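You operate a simulated robot arm through the tools that you are given. There is no shell and no other tool. Be economical: measure what you need, move in short steps, check, and stop when the job is done.

Carry out the task below with a simulated two-armed robot. There is one attempt and no reset: what you move stays moved.

Task
Wipe the dust off the pink board, slide it into the corner and clamp it.
Fine: use the blue block and put it back.

It is judged by the outcome, as a careful person would: the job done as asked, and still so three seconds after it is handed in. It fails if anything else is knocked over, pushed out of place, dropped, spilled or broken.

Robot
Two 7-joint arms with two-finger parallel grippers on one trunk, on a base that drives. Base frame: it is fixed to the floor where the robot stands at the start and does not move with it; the origin is under the middle of the robot, x ahead of it, y to its left, z up. Units: m, rad, N and s.
The left shoulder is at the start at [0.07, 0.163, 1.195], the right one opposite. With the tool pointing down near the work surface each hand reaches from about 0.38 to 0.88 m from the robot's upright axis, wherever it stands, measured 20 degrees to its own side. Places, roughly: red paddle [0.7, -0.5, 0.8]; green counter button [0.7, 0, 0.9]; white counter button [0.7, 0.1, 0.9]; table lamp switch [0.7, 0.2, 0.8]. Payload 3.43 kg a hand.
Tool frame (each hand has its own): the origin (TCP) lies between the finger pads and is the grasp point; the fingertips stand 0.034 m ahead of it; z points along the fingers, y is the line along which they close. The gripper opens to 0.128 m. The fingers are 0.024 m wide and 0.012 m thick; the gripper's body (0.048 by 0.13 m) begins 0.096 m behind the TCP.
Orientation is that of the tool frame in the base frame, as a unit quaternion [x, y, z, w]. With the fingers straight down and closing along the base's y, the tool's x points along the base's -x, its y along +y and its z along -z.

Tools
- The arms move only by the tool jog_arm. It takes "left_plan", "right_plan" or both (then of equal length, played together; a hand with none holds still); each is a list of rows, each an object of numbers (a shift or turn left out is 0, a gripper value left out holds the last): "tx", "ty", "tz": the shift along the base's x, y, z in m; "wx", "wy", "wz": the turn, a rotation vector about the base's x, y, z in rad; "grip": the opening, from 0 (shut) to 1 (fully open). In form: [{"tx": .., "ty": .., "tz": .., "wx": .., "wy": .., "wz": .., "grip": ..}, ...]. A call has 1 to 10 rows; each row is the pose to reach, as a shift and turn from the pose commanded when the call began. A row lasts 0.2 s, in which the tool goes at most 0.05 m and 0.15 rad; a call with a longer step from one row to the next is refused whole, and so is a gripper value outside its range. Where a pose cannot be reached the arm comes as near as it can. A force on the tool above 90 N (or 10 N above the force at the start of the call, whichever is more), or a blocked arm, ends the call early, and 0.2 s more pass. Each finger travels about 0.153 m/s and halts on what it meets, pressing with about 27 N; the grip force reading is that of the motor and also rises with nothing between the fingers. The clock runs only during rows and for 0.2 s after the last one: add rows that repeat a pose to give the fingers time. The reply holds the time, the measured pose of the TCP, the force on the tool along the base axes, the opening and the grip force, in the units named above and with some noise, and new pictures: "show" is both (left out), scene, wrist or none (wrist: the cameras of the hands that moved).
- Cameras (640 x 400 px; columns grow to the right, rows downward): "scene" is now at [0.1329, -0.0163, 1.4191]; the picture's right is [-0.19, -0.98, -0.00], its down [-0.61, 0.12, -0.78] and it looks along [0.77, -0.15, -0.62] (base axes); focal length 250 px, centre (320, 200). "left" rides on the left gripper at [0.076, 0.011, -0.16] in its tool frame; the picture's right is [-0.15, 0.99, 0.00], its down [-0.88, -0.13, -0.46] and it looks along [-0.45, -0.07, 0.89] (tool axes); focal length 234 px, centre (320, 200). "right" rides on the right gripper at [0.076, -0.011, -0.16] in its tool frame; the picture's right is [0.15, 0.99, 0.00], its down [-0.88, 0.13, -0.46] and it looks along [-0.45, 0.07, 0.89] (tool axes); focal length 234 px, centre (320, 200). There is no depth. A picture from a camera that has moved, and an enlarged one, comes with that camera's place and axes in the base frame and with its lens.
- raise_lower(by): slides the trunk up (or, below 0, down) by that many m; the arms and the scene camera ride with it, the base frame stays. It gives what a move gives, with no picture.
- steer(legs): drives the robot by 1 to 6 legs, each [ahead, left, turn to the left] in m, m and rad, along the robot's own axes; the way and the turn of a leg run together, so that a leg with both is an arc; at most 1.5 m and 3.142 rad a leg. The arms and the cameras ride along, it lands a little off, and it stops where it bumps. It gives what a move gives, and a new picture of the scene camera.
- aim_head(pan, tilt): turns the head with the scene camera to pan (to the left, within 1.501 rad either way) and tilt (down, from -0.506 to 1.204), counted from straight ahead of the robot. It gives what a move gives, and a new picture of the scene camera.
- close_up(camera, box): a new picture of the part [left, top, right, bottom] of that camera's present view, enlarged. The clock stands still meanwhile.
- hand_in(): hands the job in; it is judged then, once.

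Go step by step. Nothing tells you exact positions but the pictures and the camera data: compare them with the known pose of the tool, close in by small moves and look again before you grip or let go. The budget is 120 turns and 170 pictures, counting those below and the enlarged ones. Unless the task says otherwise, let go and move clear before handing in, and close with one line.

The tools are called after "Emit:" as name(argument=value, ...) on one line, values as JSON. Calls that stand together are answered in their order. jog_arm: Moves the arms, as the interface text tells. Its arguments: {"type":"object","properties":{"left_plan":{"type":"array","items":{"type":"object","properties":{"tx":{"type":"number"},"ty":{"type":"number"},"tz":{"type":"number"},"wx":{"type":"number"},"wy":{"type":"number"},"wz":{"type":"number"},"grip":{"type":"number"}}}},"right_plan":{"type":"array","items":{"type":"object","properties":{"tx":{"type":"number"},"ty":{"type":"number"},"tz":{"type":"number"},"wx":{"type":"number"},"wy":{"type":"number"},"wz":{"type":"number"},"grip":{"type":"number"}}}},"show":{"type":"string","enum":["both","scene","wrist","none"]}},"required":[]} The other tools are called the same way: raise_lower (by) slides the trunk up or down; steer (legs) drives the base; aim_head (pan, tilt) turns the head that bears the scene camera; close_up (camera, box) takes an enlarged picture of a part of a camera's view; hand_in () hands the job in.

At the start:

```text
clock: 0.0
left_eef_pos: [0.5989, 0.0774, 1.1317]
left_tool_rot: [0.001, 1.0, 0.0, 0.0]
left_force: [0.0, 0.3, 0.2]
left_grip_width: 0.1278
left_finger_force: 0.1
right_eef_pos: [0.5327, -0.515, 1.1463]
right_tool_rot: [0.0, 1.0, 0.001, 0.0]
right_force: [0.8, -0.7, -0.4]
right_grip_width: 0.1278
right_finger_force: 0.0
trunk travel left (down, up): [-0.675, 0.265]
robot x, y, heading: [0.0008, -0.0006, -0.0]
head pan, tilt: [-0.19, 0.674]
```

scene: 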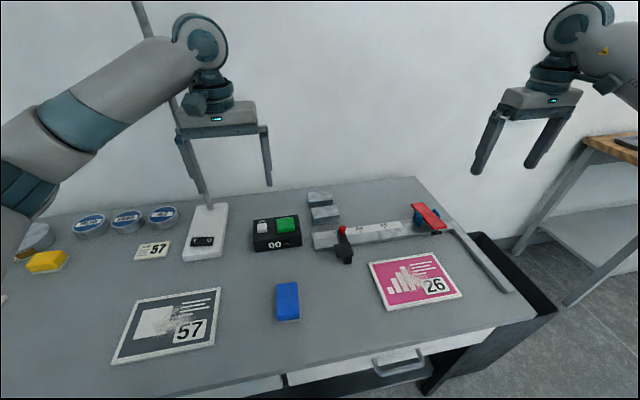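
right: 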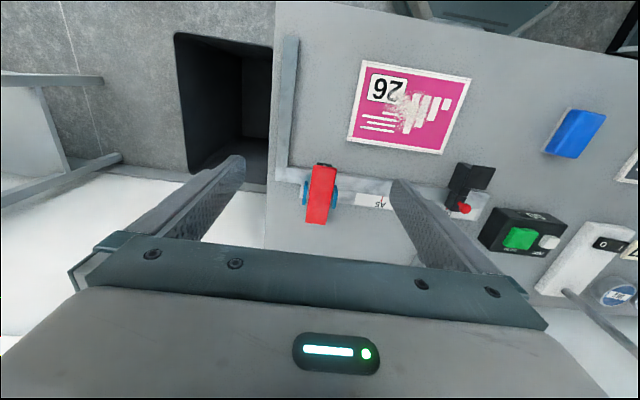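
left: 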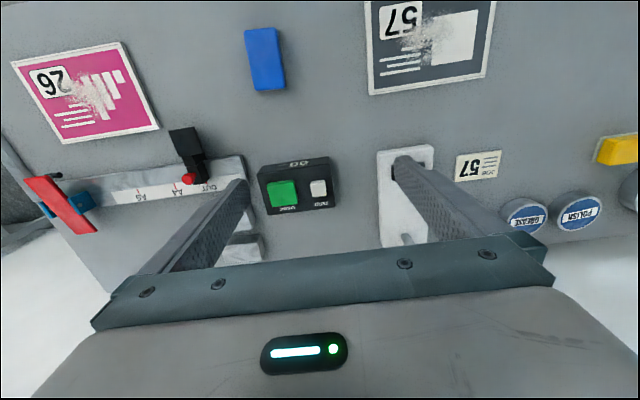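

The blue block (wiper) lies at about [0.5, 0, 0.8], the pink board is to its right, and the rail and red paddle are beyond. I'll take close-ups before moving.

Emit:
close_up(camera="scene", box=[300, 180, 540, 330])

Emit:
close_up(camera="right", box=[260, 20, 520, 240])

Emit:
close_up(camera="left", box=[0, 20, 340, 260])

```text
2.67 times, centred on (420, 255) of scene
camera zoom: at [0.1329, -0.0163, 1.4191], right [-0.19, -0.98, 0.0], down [-0.61, 0.12, -0.78], along [0.77, -0.15, -0.62], focal length 665 px, centre (53, 53)
```

zoom: 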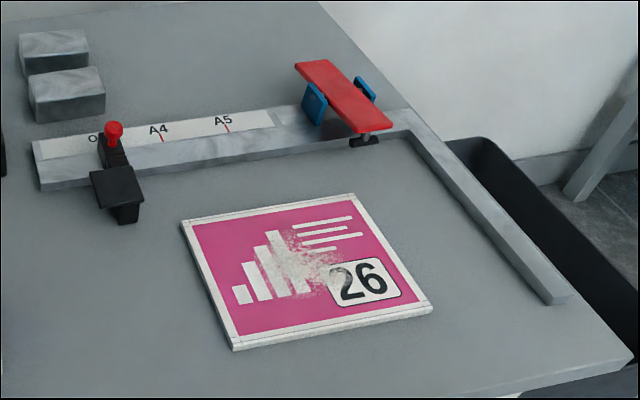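

```text
1.82 times, centred on (390, 130) of right
camera zoom: at [0.4568, -0.526, 1.307], right [-0.15, 0.99, 0.0], down [0.88, 0.13, 0.46], along [0.45, 0.07, -0.89], focal length 426 px, centre (193, 327)
```

zoom: 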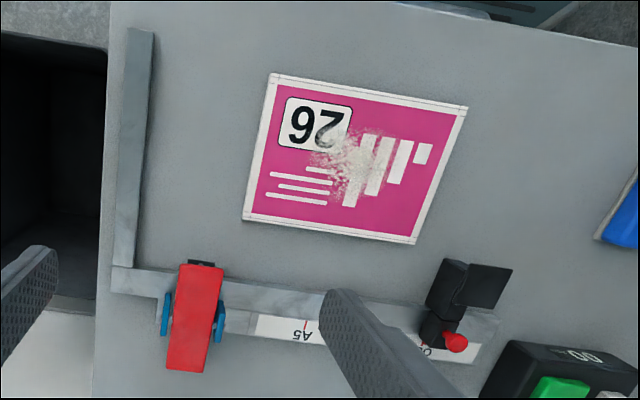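

```text
1.67 times, centred on (170, 140) of left
camera zoom: at [0.5228, 0.0877, 1.2913], right [0.15, 0.99, 0.0], down [0.88, -0.13, 0.45], along [0.45, -0.07, -0.89], focal length 390 px, centre (570, 300)
```

zoom: 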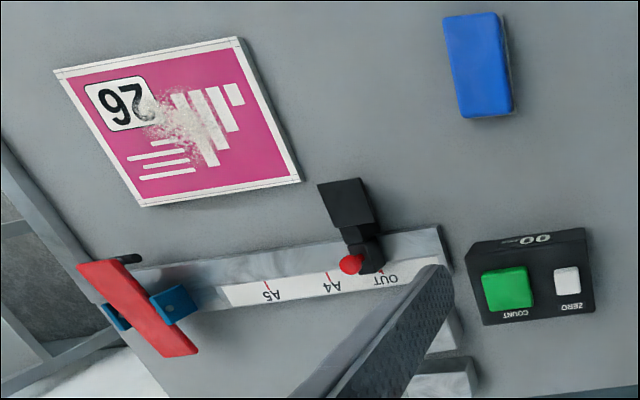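

The board is about A5, aligned with the axes, spanning x 0.415–0.565 and y −0.455 to −0.245. The corner is at about (0.643, −0.58), so I need a closer look at the clamp and the block height, and I'll move the left arm aside.

Emit:
jog_arm(left_plan=[{"ty": 0.05}, {"ty": 0.1}, {"ty": 0.15}, {"ty": 0.2}, {"ty": 0.25}, {"ty": 0.28}], right_plan=[{"tx": -0.05, "ty": 0.05}, {"tx": -0.05, "ty": 0.1}, {"tx": -0.05, "ty": 0.15}, {"tx": -0.05, "ty": 0.2}, {"tx": -0.05, "ty": 0.25}, {"tx": -0.05, "ty": 0.3}], show="wrist")

Emit:
close_up(camera="scene", box=[390, 190, 470, 240])

Emit:
close_up(camera="scene", box=[250, 270, 330, 330])

```text
refused: row 1 steps farther than a row can; nothing moved
```

```text
8.00 times, centred on (430, 215) of scene
camera zoom: at [0.1329, -0.0163, 1.4191], right [-0.19, -0.98, 0.0], down [-0.61, 0.12, -0.78], along [0.77, -0.15, -0.62], focal length 1996 px, centre (-560, 80)
```

zoom: 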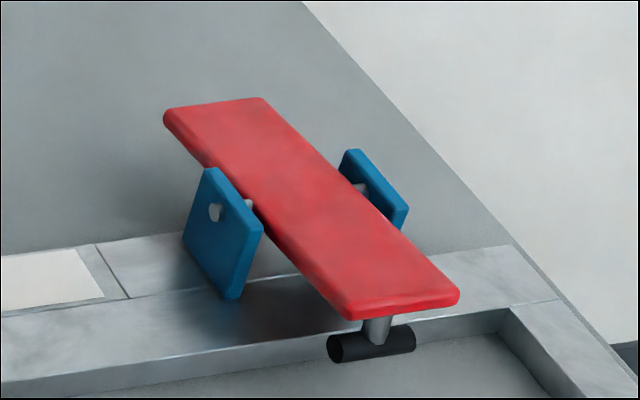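

```text
6.67 times, centred on (290, 300) of scene
camera zoom: at [0.1329, -0.0163, 1.4191], right [-0.19, -0.98, 0.0], down [-0.61, 0.12, -0.78], along [0.77, -0.15, -0.62], focal length 1663 px, centre (520, -467)
```

zoom: 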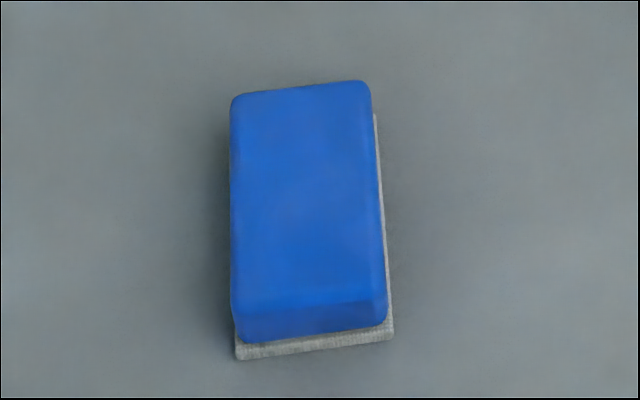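

The wiper is a blue body on a grey felt pad, about 0.03 m tall. The clamp is a rocker with a foot at its front end. I'll retry the moves with smaller steps.

Emit:
jog_arm(left_plan=[{"ty": 0.045}, {"ty": 0.09}, {"ty": 0.135}, {"ty": 0.18}, {"ty": 0.225}, {"ty": 0.27}, {"ty": 0.27}, {"ty": 0.27}, {"ty": 0.27}, {"ty": 0.27}], right_plan=[{"ty": 0.048}, {"ty": 0.096}, {"ty": 0.144}, {"ty": 0.19}, {"ty": 0.238}, {"ty": 0.286}, {"ty": 0.334}, {"ty": 0.382}, {"ty": 0.43}, {"tx": -0.02, "ty": 0.47}], show="none")

Emit:
jog_arm(right_plan=[{"tx": -0.01, "ty": 0.045}, {"tx": -0.033, "ty": 0.045, "tz": -0.04}, {"tx": -0.033, "ty": 0.045, "tz": -0.085}, {"tx": -0.033, "ty": 0.045, "tz": -0.13}, {"tx": -0.033, "ty": 0.045, "tz": -0.13}])

```text
clock: 2.2
left_eef_pos: [0.5982, 0.3498, 1.1322]
left_tool_rot: [0.0, 1.0, 0.0, -0.001]
left_force: [-0.2, 0.2, -0.5]
left_grip_width: 0.1279
left_finger_force: 0.0
right_eef_pos: [0.515, -0.0426, 1.1479]
right_tool_rot: [0.0, 1.0, -0.001, 0.0]
right_force: [-0.7, 0.6, 0.2]
right_grip_width: 0.1281
right_finger_force: 0.1
trunk travel left (down, up): [-0.675, 0.265]
robot x, y, heading: [-0.0006, -0.0006, -0.002]
head pan, tilt: [-0.19, 0.674]
```

```text
clock: 3.4
left_eef_pos: [0.5981, 0.3472, 1.1336]
left_tool_rot: [0.0, 1.0, 0.0, -0.001]
left_force: [-0.4, -0.1, 0.3]
left_grip_width: 0.128
left_finger_force: 0.2
right_eef_pos: [0.4788, -0.0018, 1.018]
right_tool_rot: [-0.001, 1.0, -0.001, 0.0]
right_force: [-0.4, 0.0, -0.3]
right_grip_width: 0.1279
right_finger_force: 0.1
trunk travel left (down, up): [-0.675, 0.265]
robot x, y, heading: [0.0011, -0.0037, -0.001]
head pan, tilt: [-0.19, 0.674]
camera scene: at [0.1324, -0.0166, 1.4192], right [-0.19, -0.98, 0.0], down [-0.61, 0.12, -0.78], along [0.77, -0.15, -0.62], focal length 250 px, centre (320, 200)
camera right: at [0.4019, -0.0115, 1.1786], right [-0.15, 0.99, 0.0], down [0.88, 0.13, 0.46], along [0.45, 0.07, -0.89], focal length 234 px, centre (320, 200)
```

scene: 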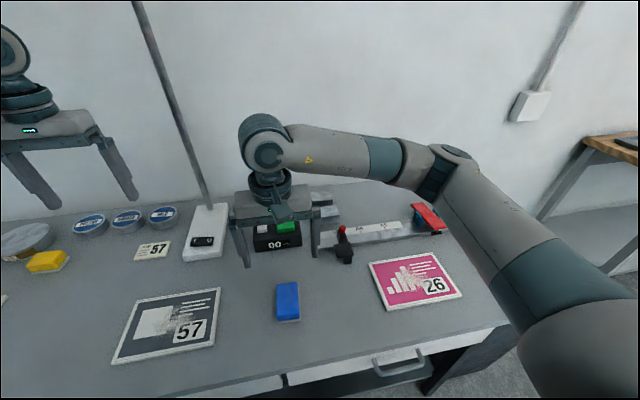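
right: 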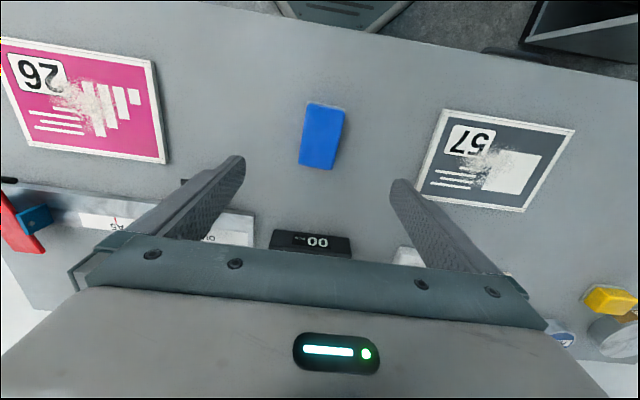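

The gripper is centred over the block, which sits at about (0.476, 0.001). I'm descending so the fingertips stop just above the felt.

Emit:
jog_arm(right_plan=[{"tz": -0.045}, {"tz": -0.09}, {"tz": -0.13}, {"tz": -0.15}, {"tz": -0.15}], show="wrist")

```text
clock: 4.6
left_eef_pos: [0.5972, 0.3485, 1.1329]
left_tool_rot: [0.0, 1.0, 0.0, 0.0]
left_force: [-0.9, -0.6, -0.3]
left_grip_width: 0.1281
left_finger_force: 0.1
right_eef_pos: [0.4811, -0.002, 0.8685]
right_tool_rot: [0.0, 1.0, 0.0, 0.001]
right_force: [-0.8, 0.9, 0.3]
right_grip_width: 0.1278
right_finger_force: 0.1
trunk travel left (down, up): [-0.675, 0.265]
robot x, y, heading: [0.0018, -0.0, -0.001]
head pan, tilt: [-0.19, 0.674]
camera right: at [0.4043, -0.0124, 1.0289], right [-0.15, 0.99, 0.0], down [0.88, 0.13, 0.46], along [0.45, 0.07, -0.89], focal length 234 px, centre (320, 200)
```

right: 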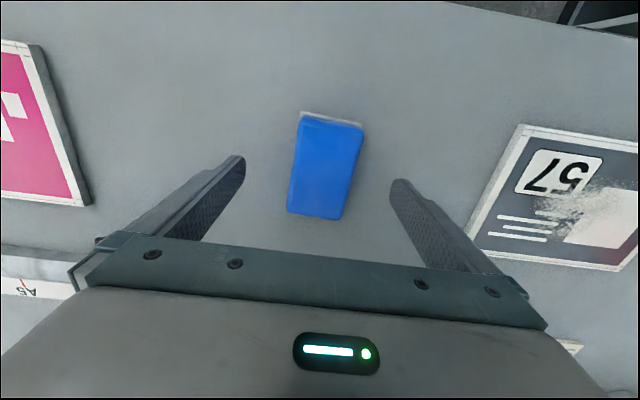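

The block's centre is about 7 mm nearer than the TCP and 4 mm to the left. I'll correct for that, descend and close.

Emit:
jog_arm(right_plan=[{"tx": -0.007, "ty": 0.004, "tz": -0.01}, {"tx": -0.007, "ty": 0.004, "tz": -0.024}, {"tx": -0.007, "ty": 0.004, "tz": -0.024, "grip": 0.3}, {"tx": -0.007, "ty": 0.004, "tz": -0.024, "grip": 0.3}, {"tx": -0.007, "ty": 0.004, "tz": -0.024, "grip": 0.3}, {"tx": -0.007, "ty": 0.004, "tz": -0.024, "grip": 0.3}], show="wrist")

```text
clock: 6.0
left_eef_pos: [0.5989, 0.3481, 1.133]
left_tool_rot: [0.0, 1.0, 0.0, -0.001]
left_force: [0.3, 1.0, -0.2]
left_grip_width: 0.128
left_finger_force: 0.0
right_eef_pos: [0.4734, 0.0023, 0.8437]
right_tool_rot: [0.0, 1.0, -0.001, 0.0]
right_force: [-0.4, 0.2, -0.3]
right_grip_width: 0.0553
right_finger_force: 26.7
trunk travel left (down, up): [-0.675, 0.265]
robot x, y, heading: [0.0043, 0.0011, 0.002]
head pan, tilt: [-0.19, 0.674]
camera right: at [0.3971, -0.0078, 1.0042], right [-0.15, 0.99, 0.0], down [0.88, 0.13, 0.46], along [0.45, 0.07, -0.89], focal length 234 px, centre (320, 200)
```

right: 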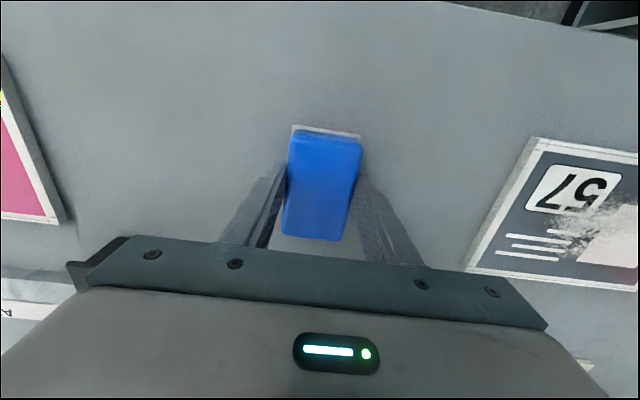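

The block is gripped; its home pose is TCP (0.473, 0.002, 0.844). I'm lifting it and carrying it over the board's dusty middle, about (0.485, −0.345).

Emit:
jog_arm(right_plan=[{"tz": 0.04}, {"tz": 0.07, "ty": -0.035}, {"tz": 0.07, "ty": -0.08}, {"tz": 0.07, "ty": -0.125}, {"tz": 0.07, "ty": -0.17}, {"tz": 0.07, "ty": -0.215}, {"tz": 0.07, "ty": -0.26, "tx": 0.01}, {"tz": 0.06, "ty": -0.28, "tx": 0.02}, {"tz": 0.04, "ty": -0.28, "tx": 0.02}, {"tz": 0.04, "ty": -0.28, "tx": 0.02}])

Emit:
close_up(camera="scene", box=[340, 220, 490, 330])

```text
clock: 8.2
left_eef_pos: [0.5985, 0.3484, 1.1334]
left_tool_rot: [0.0, 1.0, 0.0, -0.001]
left_force: [0.3, -0.5, -0.2]
left_grip_width: 0.1277
left_finger_force: 0.0
right_eef_pos: [0.4936, -0.2763, 0.8833]
right_tool_rot: [0.0, 1.0, 0.0, 0.0]
right_force: [0.4, 0.0, -0.6]
right_grip_width: 0.0551
right_finger_force: 26.6
trunk travel left (down, up): [-0.675, 0.265]
robot x, y, heading: [-0.003, 0.0017, -0.001]
head pan, tilt: [-0.19, 0.674]
camera scene: at [0.1328, -0.0163, 1.4192], right [-0.19, -0.98, 0.0], down [-0.61, 0.12, -0.78], along [0.77, -0.15, -0.62], focal length 250 px, centre (320, 200)
camera right: at [0.4157, -0.2872, 1.0432], right [-0.15, 0.99, 0.0], down [0.88, 0.13, 0.46], along [0.45, 0.07, -0.89], focal length 234 px, centre (320, 200)
```

scene: 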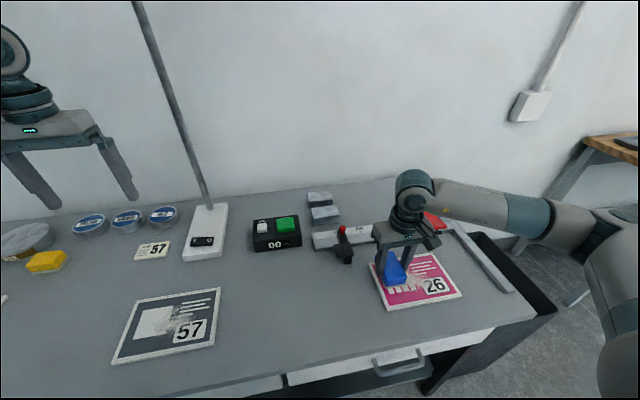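
right: 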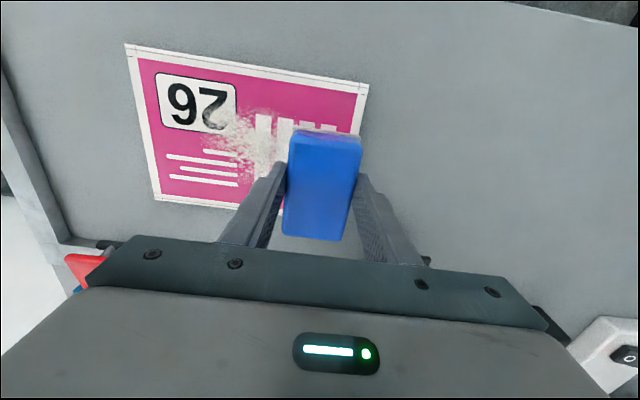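

```text
3.64 times, centred on (415, 275) of scene
camera zoom: at [0.1328, -0.0163, 1.4192], right [-0.19, -0.98, 0.0], down [-0.61, 0.12, -0.78], along [0.77, -0.15, -0.62], focal length 907 px, centre (-26, -73)
```

zoom: 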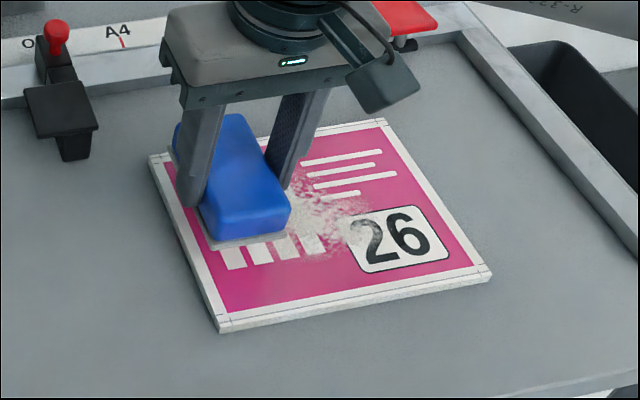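

The board is confirmed at x 0.412–0.562 and y −0.452 to −0.242, with the dust around (0.485, −0.35). I'll lower gently until I feel contact.

Emit:
jog_arm(right_plan=[{"tz": -0.015, "tx": -0.005}, {"tz": -0.025, "tx": -0.008}, {"tz": -0.028, "tx": -0.008}], show="none")

Emit:
jog_arm(right_plan=[{"tz": -0.002}, {"tz": -0.003}], show="none")

```text
clock: 9.0
left_eef_pos: [0.5992, 0.3479, 1.1336]
left_tool_rot: [0.0, 1.0, 0.0, 0.0]
left_force: [-0.4, -0.3, 0.2]
left_grip_width: 0.128
left_finger_force: 0.0
right_eef_pos: [0.4868, -0.2771, 0.8547]
right_tool_rot: [0.001, 1.0, -0.001, -0.001]
right_force: [0.0, -0.2, -0.6]
right_grip_width: 0.0554
right_finger_force: 26.9
trunk travel left (down, up): [-0.675, 0.265]
robot x, y, heading: [-0.0003, 0.0001, 0.002]
head pan, tilt: [-0.19, 0.674]
```

```text
clock: 9.6
left_eef_pos: [0.5987, 0.3483, 1.1347]
left_tool_rot: [0.0, 1.0, 0.0, -0.001]
left_force: [-0.5, -0.9, 0.3]
left_grip_width: 0.1279
left_finger_force: 0.0
right_eef_pos: [0.4869, -0.2763, 0.8544]
right_tool_rot: [0.001, 1.0, 0.001, 0.001]
right_force: [0.4, -2.5, 13.5]
right_grip_width: 0.0555
right_finger_force: 26.7
trunk travel left (down, up): [-0.675, 0.265]
robot x, y, heading: [0.0005, 0.0021, -0.003]
head pan, tilt: [-0.19, 0.674]
```

Contact at z≈0.8545 with 13 N, so the board is about 1 cm thick. Now a stroke across the dust to the right.

Emit:
jog_arm(right_plan=[{"ty": -0.025}, {"ty": -0.05}, {"ty": -0.075}, {"ty": -0.1}, {"ty": -0.125}, {"ty": -0.145}])

```text
clock: 11.0
left_eef_pos: [0.5973, 0.3505, 1.1339]
left_tool_rot: [0.0, 1.0, -0.001, 0.001]
left_force: [-0.3, 0.7, -0.1]
left_grip_width: 0.1279
left_finger_force: 0.0
right_eef_pos: [0.4841, -0.4186, 0.8544]
right_tool_rot: [0.0, 1.0, 0.0, 0.001]
right_force: [-0.2, 5.3, 20.5]
right_grip_width: 0.0555
right_finger_force: 26.6
trunk travel left (down, up): [-0.675, 0.265]
robot x, y, heading: [-0.0013, 0.001, -0.004]
head pan, tilt: [-0.19, 0.674]
camera scene: at [0.1308, -0.0142, 1.4195], right [-0.19, -0.98, 0.0], down [-0.61, 0.12, -0.78], along [0.77, -0.15, -0.62], focal length 250 px, centre (320, 200)
camera right: at [0.4072, -0.4289, 1.0136], right [-0.15, 0.99, 0.0], down [0.88, 0.13, 0.46], along [0.45, 0.07, -0.89], focal length 234 px, centre (320, 200)
```

scene: 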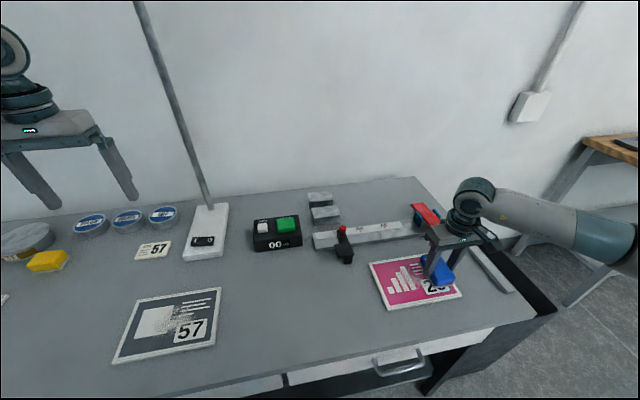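
right: 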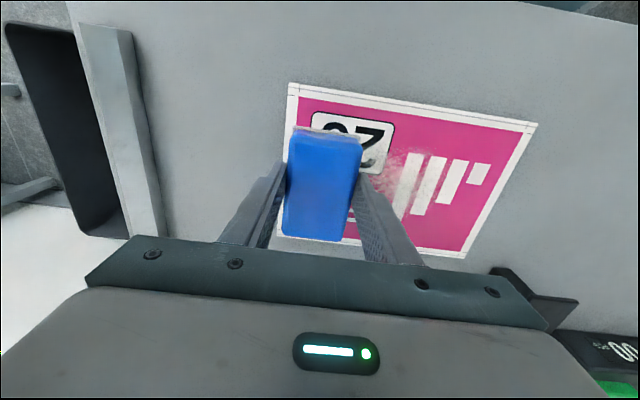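

Most of the dust has gone and the board stayed put. I'll make return strokes, shifted slightly each way in x.

Emit:
jog_arm(right_plan=[{"tx": -0.012, "ty": 0.0}, {"tx": -0.015, "ty": 0.03}, {"tx": -0.015, "ty": 0.06}, {"tx": -0.015, "ty": 0.09}, {"tx": -0.015, "ty": 0.12}, {"tx": -0.0, "ty": 0.13}, {"tx": 0.015, "ty": 0.13}, {"tx": 0.02, "ty": 0.1}, {"tx": 0.02, "ty": 0.07}, {"tx": 0.02, "ty": 0.04}], show="none")

Emit:
jog_arm(right_plan=[{"ty": -0.03}, {"ty": -0.04, "tx": -0.015}, {"ty": -0.01, "tx": -0.02}, {"ty": 0.02, "tx": -0.02}, {"ty": 0.05, "tx": -0.02}, {"ty": 0.08, "tx": -0.02}, {"ty": 0.09, "tx": -0.02, "tz": 0.03}, {"ty": 0.13, "tx": -0.02, "tz": 0.06}, {"ty": 0.17, "tx": -0.02, "tz": 0.06}, {"ty": 0.21, "tx": -0.02, "tz": 0.06}])

Emit:
close_up(camera="scene", box=[340, 220, 490, 330])

```text
clock: 13.2
left_eef_pos: [0.5977, 0.3479, 1.1338]
left_tool_rot: [0.0, 1.0, 0.001, 0.001]
left_force: [-0.4, -0.6, 0.4]
left_grip_width: 0.128
left_finger_force: 0.1
right_eef_pos: [0.5053, -0.3824, 0.8521]
right_tool_rot: [-0.001, 1.0, 0.001, 0.0]
right_force: [1.0, 0.5, 0.1]
right_grip_width: 0.0552
right_finger_force: 26.7
trunk travel left (down, up): [-0.675, 0.265]
robot x, y, heading: [0.0022, 0.0022, -0.006]
head pan, tilt: [-0.19, 0.674]
```

```text
clock: 15.4
left_eef_pos: [0.5986, 0.3489, 1.1326]
left_tool_rot: [0.0, 1.0, 0.0, 0.0]
left_force: [-0.1, -0.2, -0.4]
left_grip_width: 0.1282
left_finger_force: 0.0
right_eef_pos: [0.4867, -0.1734, 0.9127]
right_tool_rot: [0.001, 1.0, -0.001, 0.0]
right_force: [-0.7, 0.5, -1.8]
right_grip_width: 0.0554
right_finger_force: 27.1
trunk travel left (down, up): [-0.675, 0.265]
robot x, y, heading: [0.0011, 0.0031, 0.003]
head pan, tilt: [-0.19, 0.674]
camera scene: at [0.1335, -0.0147, 1.4191], right [-0.19, -0.98, 0.0], down [-0.61, 0.12, -0.78], along [0.77, -0.15, -0.62], focal length 250 px, centre (320, 200)
camera right: at [0.4094, -0.1815, 1.0726], right [-0.15, 0.99, 0.0], down [0.88, 0.13, 0.46], along [0.45, 0.06, -0.89], focal length 234 px, centre (320, 200)
```

scene: 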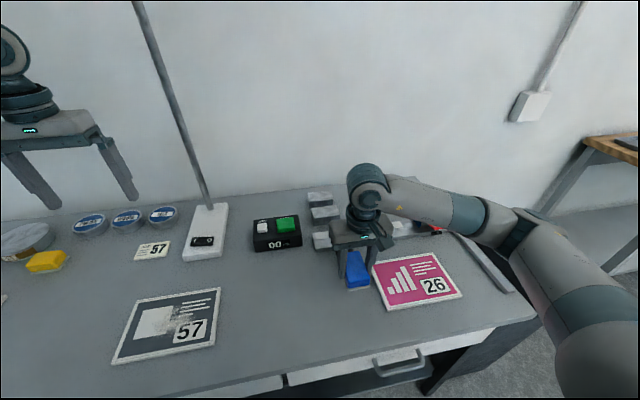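
right: 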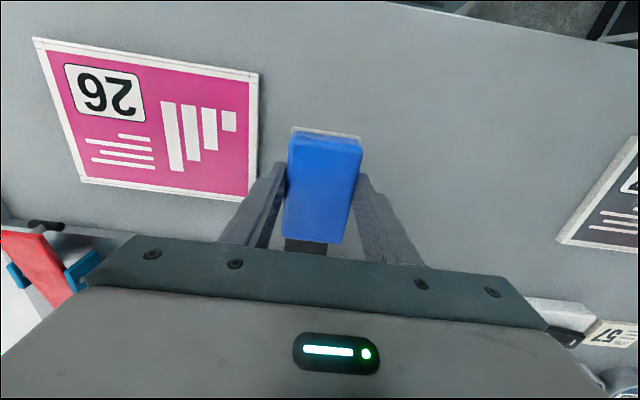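

```text
3.64 times, centred on (415, 275) of scene
camera zoom: at [0.1335, -0.0147, 1.4191], right [-0.19, -0.98, 0.0], down [-0.61, 0.12, -0.78], along [0.77, -0.15, -0.62], focal length 907 px, centre (-26, -73)
```

zoom: 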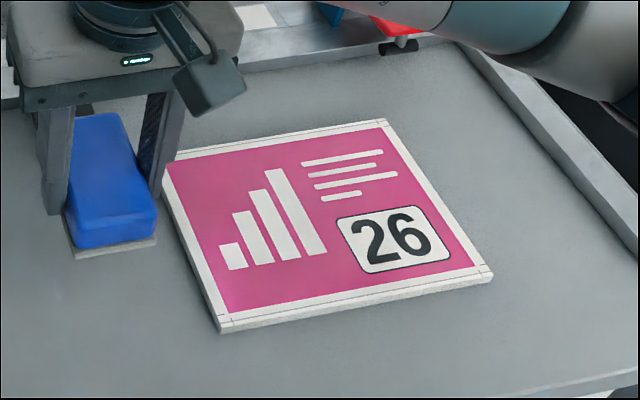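

The board looks clean. I'll check it once enlarged and carry the block back to its home spot.

Emit:
close_up(camera="right", box=[30, 30, 270, 210])

Emit:
jog_arm(right_plan=[{"ty": 0.045}, {"ty": 0.09, "tx": -0.005}, {"ty": 0.135, "tx": -0.013}, {"ty": 0.176, "tx": -0.013}, {"ty": 0.176, "tx": -0.013, "tz": -0.03}, {"ty": 0.176, "tx": -0.013, "tz": -0.055}, {"ty": 0.176, "tx": -0.013, "tz": -0.055}], show="wrist")

```text
2.22 times, centred on (150, 120) of right
camera zoom: at [0.4094, -0.1815, 1.0726], right [-0.15, 0.99, 0.0], down [0.88, 0.13, 0.46], along [0.45, 0.06, -0.89], focal length 520 px, centre (698, 378)
```

zoom: 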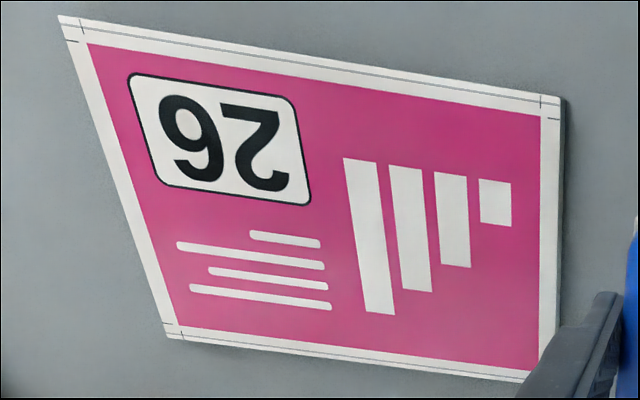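

```text
clock: 17.0
left_eef_pos: [0.599, 0.3489, 1.1329]
left_tool_rot: [0.0, 1.0, 0.001, -0.001]
left_force: [0.8, -0.2, -0.2]
left_grip_width: 0.1277
left_finger_force: 0.0
right_eef_pos: [0.4705, 0.0051, 0.8564]
right_tool_rot: [0.0, 1.0, -0.001, 0.0]
right_force: [0.6, -0.2, -1.0]
right_grip_width: 0.0551
right_finger_force: 27.1
trunk travel left (down, up): [-0.675, 0.265]
robot x, y, heading: [0.001, -0.0007, -0.007]
head pan, tilt: [-0.19, 0.674]
camera right: at [0.3937, -0.0053, 1.0163], right [-0.15, 0.99, 0.0], down [0.88, 0.13, 0.46], along [0.45, 0.07, -0.89], focal length 234 px, centre (320, 200)
```

right: 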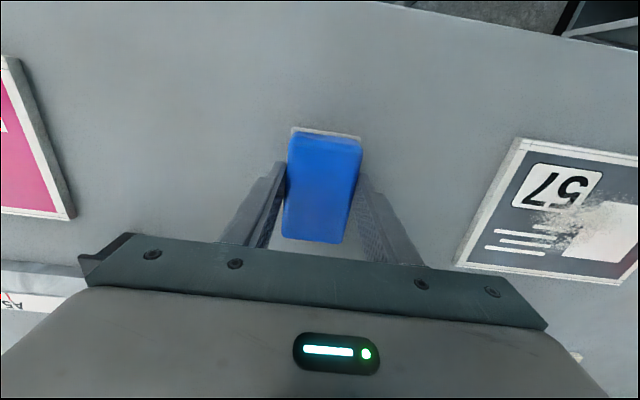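

The board is fully clean and the block is just above its home spot. I'll lower it the last centimetre, release and rise.

Emit:
jog_arm(right_plan=[{"tx": 0.003, "ty": -0.003, "tz": -0.006}, {"tx": 0.003, "ty": -0.003, "tz": -0.012}, {"tx": 0.003, "ty": -0.003, "tz": -0.013}], show="none")

Emit:
jog_arm(right_plan=[{"grip": 0.5}, {"grip": 0.9}, {"grip": 0.9}, {"grip": 0.9}, {"tz": 0.04, "grip": 0.9}, {"tz": 0.08, "grip": 0.9}, {"tz": 0.12}])

```text
clock: 17.8
left_eef_pos: [0.5986, 0.3482, 1.1329]
left_tool_rot: [0.0, 1.0, 0.0, -0.001]
left_force: [-0.3, -0.7, 0.4]
left_grip_width: 0.1282
left_finger_force: 0.1
right_eef_pos: [0.474, 0.0008, 0.8433]
right_tool_rot: [0.001, 1.0, 0.0, 0.0]
right_force: [0.2, -0.2, -0.5]
right_grip_width: 0.0553
right_finger_force: 26.8
trunk travel left (down, up): [-0.675, 0.265]
robot x, y, heading: [0.0004, 0.0017, 0.002]
head pan, tilt: [-0.19, 0.674]
```

```text
clock: 19.4
left_eef_pos: [0.5977, 0.35, 1.1341]
left_tool_rot: [0.0, 1.0, 0.0, 0.0]
left_force: [0.0, 0.3, 0.5]
left_grip_width: 0.1282
left_finger_force: 0.0
right_eef_pos: [0.4729, 0.0024, 0.9643]
right_tool_rot: [0.0, 1.0, 0.0, 0.0]
right_force: [-0.5, 0.3, -1.1]
right_grip_width: 0.115
right_finger_force: 0.0
trunk travel left (down, up): [-0.675, 0.265]
robot x, y, heading: [-0.0012, 0.0009, 0.0]
head pan, tilt: [-0.19, 0.674]
camera scene: at [0.1323, -0.0156, 1.4191], right [-0.19, -0.98, 0.0], down [-0.61, 0.12, -0.78], along [0.77, -0.15, -0.62], focal length 250 px, centre (320, 200)
camera right: at [0.3967, -0.008, 1.1242], right [-0.15, 0.99, 0.0], down [0.88, 0.13, 0.46], along [0.45, 0.07, -0.89], focal length 234 px, centre (320, 200)
```

scene: 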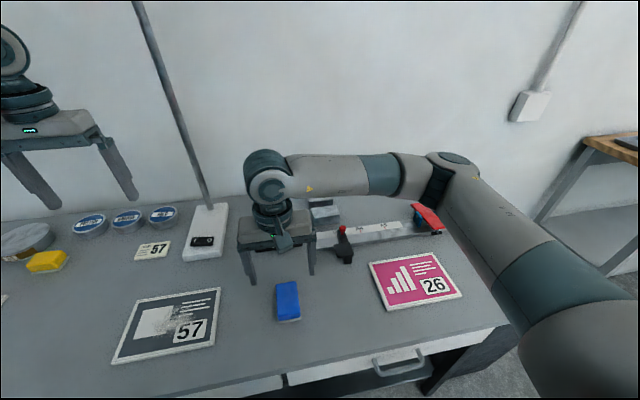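
right: 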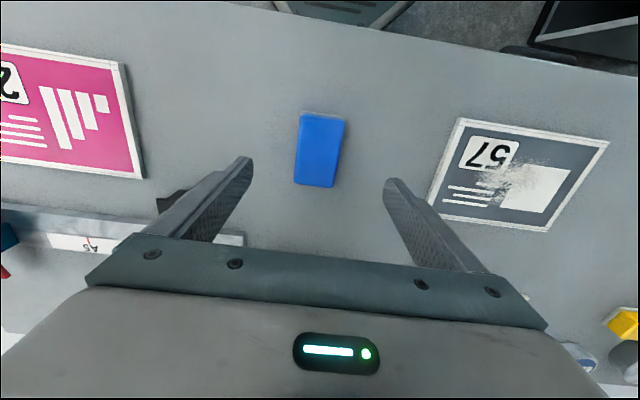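

The block is back home. Next I'll rotate the right hand 90° (fingers closing along x) to the left of the board for a two-finger push to the right, staying high for now.

Emit:
jog_arm(right_plan=[{"ty": -0.02, "wz": 0.145}, {"ty": -0.04, "wz": 0.29}, {"ty": -0.06, "wz": 0.435}, {"ty": -0.08, "wz": 0.58}, {"ty": -0.1, "wz": 0.725}, {"ty": -0.12, "wz": 0.87}, {"ty": -0.14, "wz": 1.015}, {"ty": -0.16, "wz": 1.16}, {"ty": -0.18, "wz": 1.305}, {"ty": -0.19, "wz": 1.45}], show="none")

Emit:
jog_arm(right_plan=[{"tx": 0.01, "wz": 0.1208}, {"tx": 0.014, "wz": 0.1208}])

```text
clock: 21.6
left_eef_pos: [0.5971, 0.3471, 1.135]
left_tool_rot: [0.0, 1.0, 0.001, 0.0]
left_force: [-0.3, -0.2, 1.2]
left_grip_width: 0.1278
left_finger_force: 0.1
right_eef_pos: [0.4456, -0.1927, 0.9724]
right_tool_rot: [-0.633, 0.774, 0.001, 0.001]
right_force: [-0.3, -1.1, -0.6]
right_grip_width: 0.1151
right_finger_force: 0.1
right hand out of reach, approached as far as the arm can: row 10
trunk travel left (down, up): [-0.675, 0.265]
robot x, y, heading: [0.0006, 0.0018, 0.003]
head pan, tilt: [-0.19, 0.674]
```

```text
clock: 22.2
left_eef_pos: [0.5976, 0.3478, 1.1341]
left_tool_rot: [0.0, 1.0, 0.001, -0.002]
left_force: [0.5, 0.0, 0.6]
left_grip_width: 0.1279
left_finger_force: 0.1
right_eef_pos: [0.4277, -0.1763, 0.9642]
right_tool_rot: [-0.667, 0.745, -0.001, 0.002]
right_force: [0.5, -0.1, -0.3]
right_grip_width: 0.1152
right_finger_force: 0.1
right hand out of reach, approached as far as the arm can: row 1, 2
trunk travel left (down, up): [-0.675, 0.265]
robot x, y, heading: [0.0042, -0.0006, 0.006]
head pan, tilt: [-0.19, 0.674]
camera scene: at [0.1328, -0.0167, 1.4191], right [-0.19, -0.98, 0.0], down [-0.61, 0.12, -0.78], along [0.77, -0.15, -0.62], focal length 250 px, centre (320, 200)
camera right: at [0.4289, -0.2512, 1.1238], right [-1.0, -0.04, 0.0], down [-0.04, 0.89, 0.46], along [-0.01, 0.46, -0.89], focal length 234 px, centre (320, 200)
```

scene: 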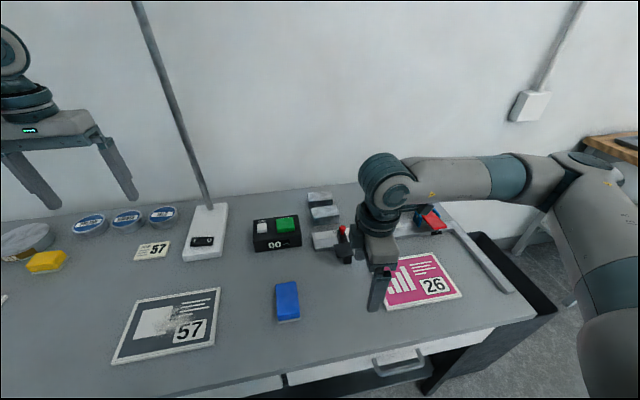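
right: 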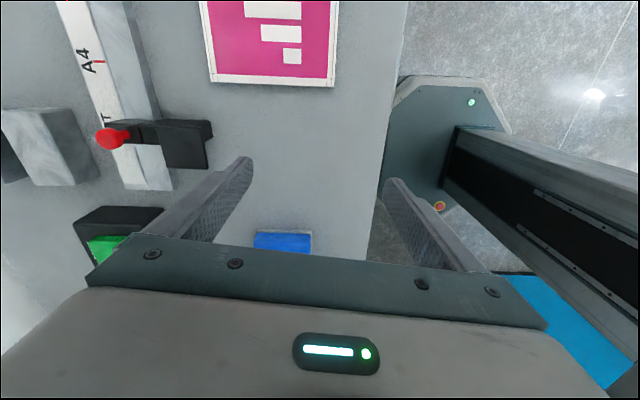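

That direction hits a wrist limit, so I'll turn back and rotate the other way.

Emit:
jog_arm(right_plan=[{"wz": -0.145}, {"wz": -0.29}, {"wz": -0.435}, {"wz": -0.58}, {"wz": -0.725}, {"wz": -0.87}, {"wz": -1.015}, {"wz": -1.16}, {"wz": -1.305}, {"wz": -1.45}], show="none")

Emit:
jog_arm(right_plan=[{"wz": -0.145}, {"wz": -0.29}, {"wz": -0.435}, {"wz": -0.58}, {"wz": -0.725}, {"wz": -0.87}, {"wz": -1.015}, {"wz": -1.16}, {"wz": -1.305}, {"wz": -1.45}], show="none")

```text
clock: 24.4
left_eef_pos: [0.5994, 0.3476, 1.1344]
left_tool_rot: [0.001, 1.0, -0.001, -0.001]
left_force: [0.4, -0.1, -1.0]
left_grip_width: 0.1282
left_finger_force: 0.1
right_eef_pos: [0.4284, -0.1747, 0.9649]
right_tool_rot: [-0.018, 1.0, 0.001, 0.001]
right_force: [-0.1, -0.3, -1.0]
right_grip_width: 0.1156
right_finger_force: 0.0
trunk travel left (down, up): [-0.675, 0.265]
robot x, y, heading: [-0.002, 0.0017, 0.0]
head pan, tilt: [-0.19, 0.674]
```

```text
clock: 26.6
left_eef_pos: [0.5992, 0.3492, 1.134]
left_tool_rot: [0.0, 1.0, 0.0, 0.0]
left_force: [-0.3, 0.2, 0.2]
left_grip_width: 0.1282
left_finger_force: 0.0
right_eef_pos: [0.4275, -0.1746, 0.9639]
right_tool_rot: [0.649, 0.761, -0.002, 0.001]
right_force: [0.4, 0.2, -0.3]
right_grip_width: 0.115
right_finger_force: 0.1
trunk travel left (down, up): [-0.675, 0.265]
robot x, y, heading: [-0.0007, 0.0019, 0.0]
head pan, tilt: [-0.19, 0.674]
```

The rotation works this way. Now I finish the turn, narrow the opening a bit, and move to just left of the board.

Emit:
jog_arm(right_plan=[{"wz": -0.08, "tx": 0.02, "grip": 0.62}, {"wz": -0.16, "tx": 0.045, "ty": -0.01}, {"wz": -0.16, "tx": 0.057, "ty": -0.018, "tz": -0.03}, {"wz": -0.16, "tx": 0.057, "ty": -0.018, "tz": -0.07}, {"wz": -0.16, "tx": 0.057, "ty": -0.018, "tz": -0.085}])

```text
clock: 27.8
left_eef_pos: [0.5989, 0.3477, 1.1332]
left_tool_rot: [0.0, 1.0, 0.0, -0.001]
left_force: [-0.1, 0.0, -1.0]
left_grip_width: 0.1278
left_finger_force: 0.1
right_eef_pos: [0.4846, -0.1931, 0.8779]
right_tool_rot: [0.707, 0.708, -0.001, 0.0]
right_force: [0.3, -0.6, -0.3]
right_grip_width: 0.0796
right_finger_force: 0.1
trunk travel left (down, up): [-0.675, 0.265]
robot x, y, heading: [-0.0031, -0.0005, 0.0]
head pan, tilt: [-0.19, 0.674]
camera scene: at [0.1329, -0.0162, 1.4192], right [-0.19, -0.98, 0.0], down [-0.61, 0.12, -0.78], along [0.77, -0.15, -0.62], focal length 250 px, centre (320, 200)
camera right: at [0.4719, -0.1162, 1.0376], right [0.99, 0.15, 0.0], down [0.13, -0.88, 0.46], along [0.07, -0.45, -0.89], focal length 234 px, centre (320, 200)
```

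scene: 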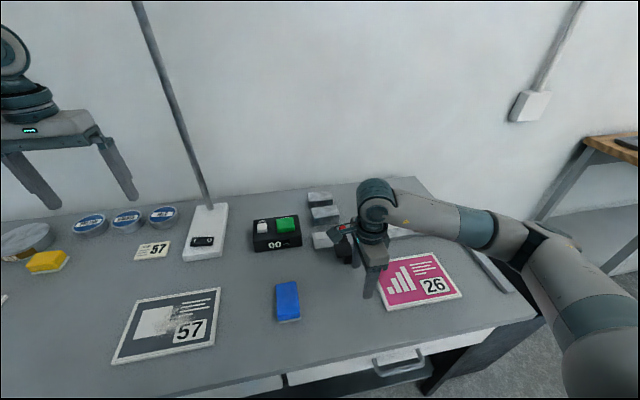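
right: 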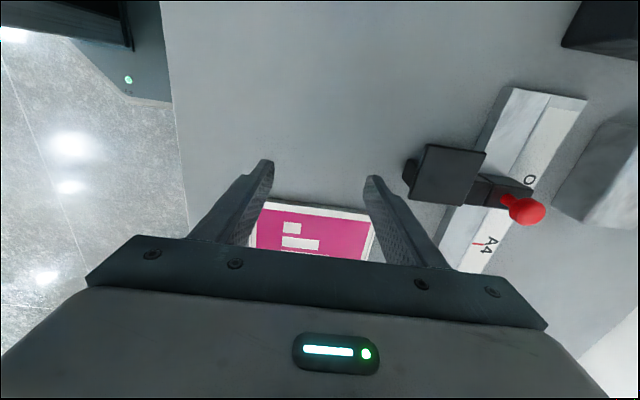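

The fingers clear the black stop by about 4 cm. I'll lower to the table level and push right in steps.

Emit:
jog_arm(right_plan=[{"tx": 0.002, "tz": -0.02}, {"tx": 0.002, "tz": -0.035}, {"tx": 0.002, "tz": -0.039}], show="none")

Emit:
jog_arm(right_plan=[{"ty": -0.02}, {"ty": -0.035}, {"ty": -0.05}, {"ty": -0.065}, {"ty": -0.08}, {"ty": -0.095}, {"ty": -0.11}])

```text
clock: 28.6
left_eef_pos: [0.5989, 0.3489, 1.1356]
left_tool_rot: [0.0, 1.0, -0.001, 0.0]
left_force: [0.4, 0.0, -0.7]
left_grip_width: 0.1279
left_finger_force: 0.0
right_eef_pos: [0.487, -0.1925, 0.8392]
right_tool_rot: [0.707, 0.707, 0.0, 0.001]
right_force: [-0.6, -1.0, -1.2]
right_grip_width: 0.0795
right_finger_force: 0.1
trunk travel left (down, up): [-0.675, 0.265]
robot x, y, heading: [-0.0025, 0.0031, 0.002]
head pan, tilt: [-0.19, 0.674]
```

```text
clock: 30.2
left_eef_pos: [0.5979, 0.3485, 1.1342]
left_tool_rot: [0.001, 1.0, 0.0, -0.001]
left_force: [0.5, -0.1, -0.2]
left_grip_width: 0.1281
left_finger_force: 0.1
right_eef_pos: [0.487, -0.3035, 0.8383]
right_tool_rot: [0.707, 0.707, -0.001, 0.001]
right_force: [0.2, 1.0, -0.9]
right_grip_width: 0.0796
right_finger_force: 0.0
trunk travel left (down, up): [-0.675, 0.265]
robot x, y, heading: [-0.0009, -0.0002, -0.001]
head pan, tilt: [-0.19, 0.674]
camera scene: at [0.1326, -0.0166, 1.4192], right [-0.19, -0.98, 0.0], down [-0.61, 0.12, -0.78], along [0.77, -0.15, -0.62], focal length 250 px, centre (320, 200)
camera right: at [0.4736, -0.2265, 0.9988], right [0.99, 0.15, 0.0], down [0.13, -0.88, 0.46], along [0.07, -0.45, -0.89], focal length 234 px, centre (320, 200)
```

scene: 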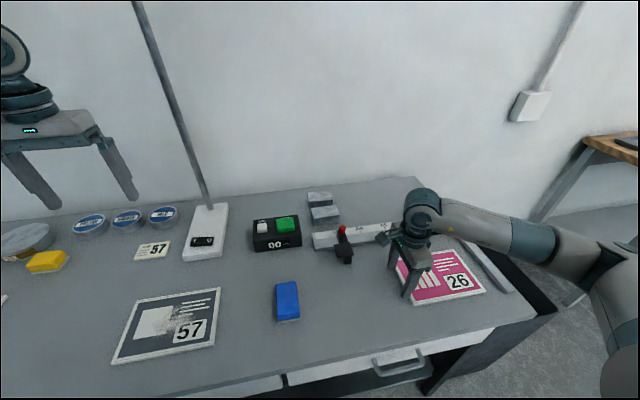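
right: 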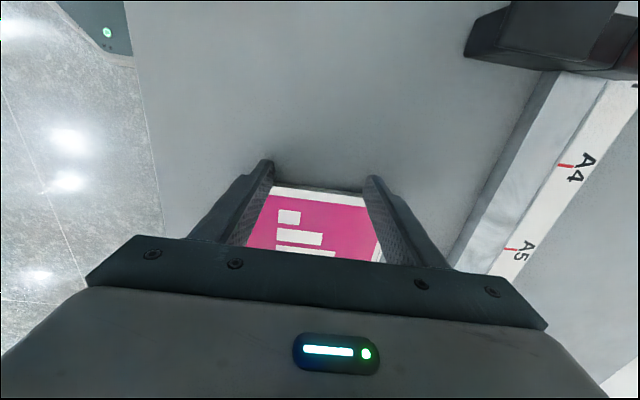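

The board slides easily and stays square. I'll continue gently to the right fence while watching the force.

Emit:
jog_arm(right_plan=[{"ty": -0.012}, {"ty": -0.024}, {"ty": -0.034}, {"ty": -0.042}, {"ty": -0.047}], show="none")

Emit:
close_up(camera="scene", box=[380, 190, 540, 310])

```text
clock: 31.4
left_eef_pos: [0.5998, 0.3484, 1.1339]
left_tool_rot: [-0.001, 1.0, -0.001, -0.001]
left_force: [-1.1, -0.6, -0.6]
left_grip_width: 0.1279
left_finger_force: 0.1
right_eef_pos: [0.4876, -0.3487, 0.8394]
right_tool_rot: [0.706, 0.708, -0.001, 0.001]
right_force: [-0.9, -0.2, 0.6]
right_grip_width: 0.0795
right_finger_force: 0.3
trunk travel left (down, up): [-0.675, 0.265]
robot x, y, heading: [0.0006, -0.0012, -0.002]
head pan, tilt: [-0.19, 0.674]
```

```text
3.33 times, centred on (460, 250) of scene
camera zoom: at [0.1329, -0.0161, 1.4191], right [-0.19, -0.98, 0.0], down [-0.61, 0.12, -0.78], along [0.77, -0.15, -0.62], focal length 832 px, centre (-147, 33)
```

zoom: 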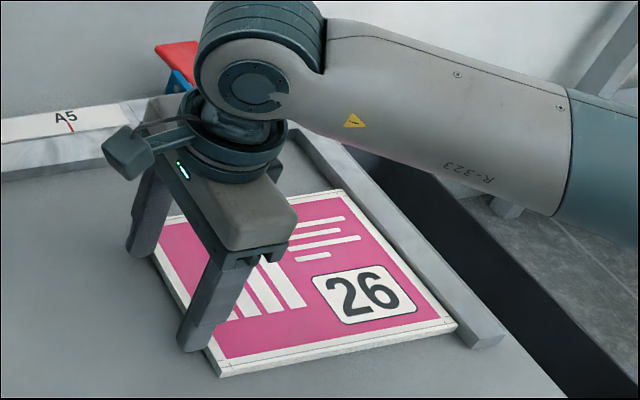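

Only a small gap to the right fence remains. I'll push on in millimetre steps until the force rises.

Emit:
jog_arm(right_plan=[{"ty": -0.004}, {"ty": -0.007}, {"ty": -0.009}, {"ty": -0.011}], show="none")

Emit:
close_up(camera="scene", box=[440, 220, 520, 300])

```text
clock: 32.4
left_eef_pos: [0.5975, 0.3547, 1.1313]
left_tool_rot: [0.0, 1.0, -0.003, -0.002]
left_force: [-0.8, -0.3, 0.7]
left_grip_width: 0.1279
left_finger_force: 0.2
right_eef_pos: [0.4866, -0.3523, 0.8414]
right_tool_rot: [0.705, 0.709, 0.001, -0.001]
right_force: [-0.5, 47.5, -0.7]
right_grip_width: 0.0794
right_finger_force: 0.1
trunk travel left (down, up): [-0.675, 0.265]
robot x, y, heading: [0.002, -0.0004, 0.005]
head pan, tilt: [-0.19, 0.674]
```

```text
5.00 times, centred on (480, 260) of scene
camera zoom: at [0.1329, -0.0087, 1.4192], right [-0.19, -0.98, 0.01], down [-0.61, 0.11, -0.78], along [0.77, -0.15, -0.62], focal length 1248 px, centre (-480, -100)
```

zoom: 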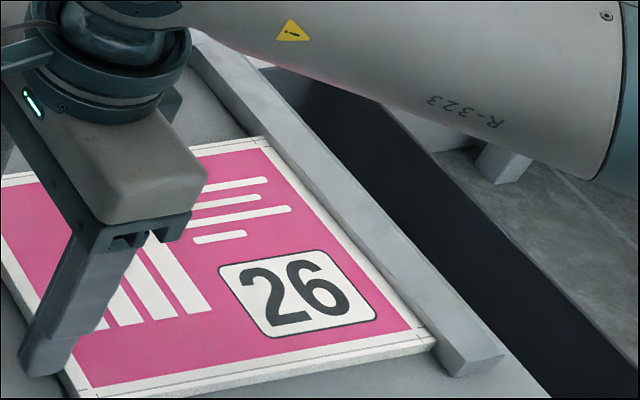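

The board is seated against the right fence. I'll back off, rise and rotate back to the default orientation, then look at the clamp.

Emit:
jog_arm(right_plan=[{"ty": 0.015}, {"ty": 0.03}, {"ty": 0.03, "tz": 0.04}, {"ty": 0.03, "tz": 0.08, "wz": 0.145}, {"ty": 0.03, "tx": -0.03, "tz": 0.1, "wz": 0.29}, {"ty": 0.0, "tx": -0.06, "tz": 0.1, "wz": 0.435}, {"ty": -0.02, "tx": -0.09, "tz": 0.1, "wz": 0.58}, {"ty": -0.06, "tx": -0.11, "tz": 0.1, "wz": 0.725}, {"ty": -0.1, "tx": -0.12, "tz": 0.1, "wz": 0.87}, {"ty": -0.12, "tx": -0.125, "tz": 0.1, "wz": 1.015}], show="none")

Emit:
jog_arm(right_plan=[{"wz": 0.14}, {"wz": 0.28}, {"wz": 0.42}, {"wz": 0.556}, {"wz": 0.556}])

```text
clock: 34.6
left_eef_pos: [0.5985, 0.35, 1.1333]
left_tool_rot: [0.0, 1.0, 0.001, 0.0]
left_force: [-0.3, 0.2, -0.5]
left_grip_width: 0.1278
left_finger_force: 0.1
right_eef_pos: [0.362, -0.4798, 0.9389]
right_tool_rot: [0.273, 0.962, 0.001, 0.002]
right_force: [0.4, 0.1, 0.0]
right_grip_width: 0.0794
right_finger_force: 0.1
trunk travel left (down, up): [-0.675, 0.265]
robot x, y, heading: [0.0025, 0.0014, -0.001]
head pan, tilt: [-0.19, 0.674]
```

```text
clock: 35.8
left_eef_pos: [0.5985, 0.3499, 1.1343]
left_tool_rot: [0.0, 1.0, 0.0, -0.001]
left_force: [0.4, -0.2, 0.9]
left_grip_width: 0.1278
left_finger_force: 0.2
right_eef_pos: [0.3629, -0.4814, 0.9387]
right_tool_rot: [-0.001, 1.0, 0.001, 0.001]
right_force: [0.0, -0.2, -0.7]
right_grip_width: 0.0791
right_finger_force: 0.1
trunk travel left (down, up): [-0.675, 0.265]
robot x, y, heading: [0.0021, -0.0029, 0.001]
head pan, tilt: [-0.19, 0.674]
camera scene: at [0.1329, -0.0163, 1.4191], right [-0.19, -0.98, 0.0], down [-0.61, 0.12, -0.78], along [0.77, -0.15, -0.62], focal length 250 px, centre (320, 200)
camera right: at [0.2846, -0.4919, 1.0995], right [-0.15, 0.99, 0.0], down [0.88, 0.13, 0.46], along [0.45, 0.07, -0.89], focal length 234 px, centre (320, 200)
```

scene: 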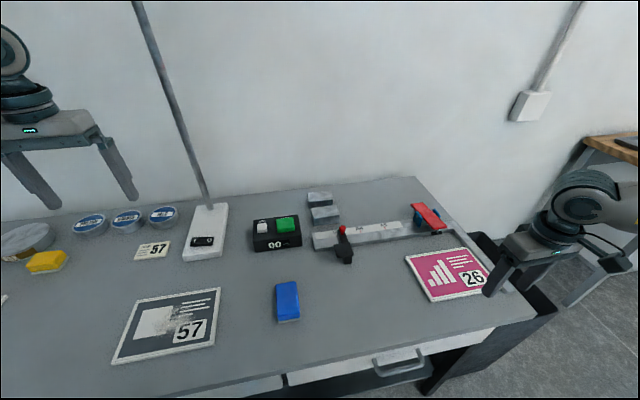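
right: 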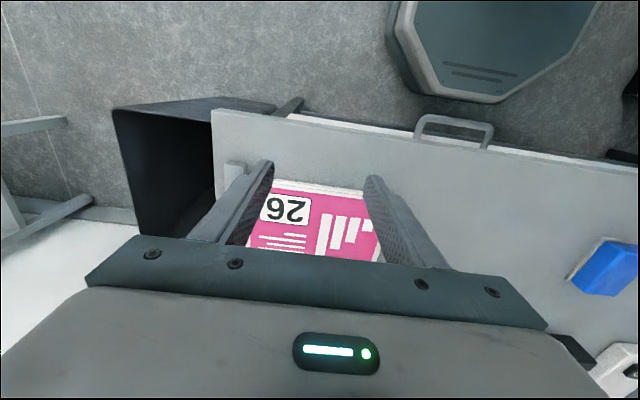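

The clamp foot hangs about 1 cm above the board's top height, so the board can slide under it. I'll lower behind the near edge and push the board away to the back fence.

Emit:
jog_arm(right_plan=[{"ty": 0.006, "tz": -0.04}, {"ty": 0.01, "tz": -0.08}, {"ty": 0.01, "tz": -0.099}, {"ty": 0.01, "tz": -0.099}], show="scene")

```text
clock: 36.8
left_eef_pos: [0.5985, 0.3479, 1.1334]
left_tool_rot: [0.0, 1.0, 0.0, -0.001]
left_force: [-0.1, -0.8, 0.0]
left_grip_width: 0.1281
left_finger_force: 0.0
right_eef_pos: [0.3619, -0.4718, 0.8409]
right_tool_rot: [-0.001, 1.0, 0.001, 0.001]
right_force: [0.5, 0.9, 0.0]
right_grip_width: 0.0796
right_finger_force: 0.0
trunk travel left (down, up): [-0.675, 0.265]
robot x, y, heading: [0.0023, -0.001, -0.0]
head pan, tilt: [-0.19, 0.674]
camera scene: at [0.1329, -0.0162, 1.4191], right [-0.19, -0.98, 0.0], down [-0.61, 0.12, -0.78], along [0.77, -0.15, -0.62], focal length 250 px, centre (320, 200)
```

scene: 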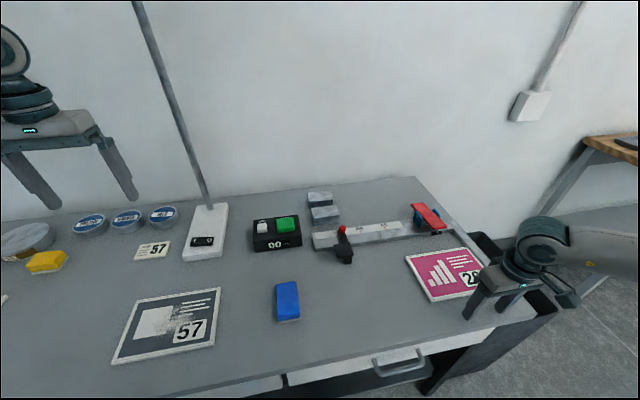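

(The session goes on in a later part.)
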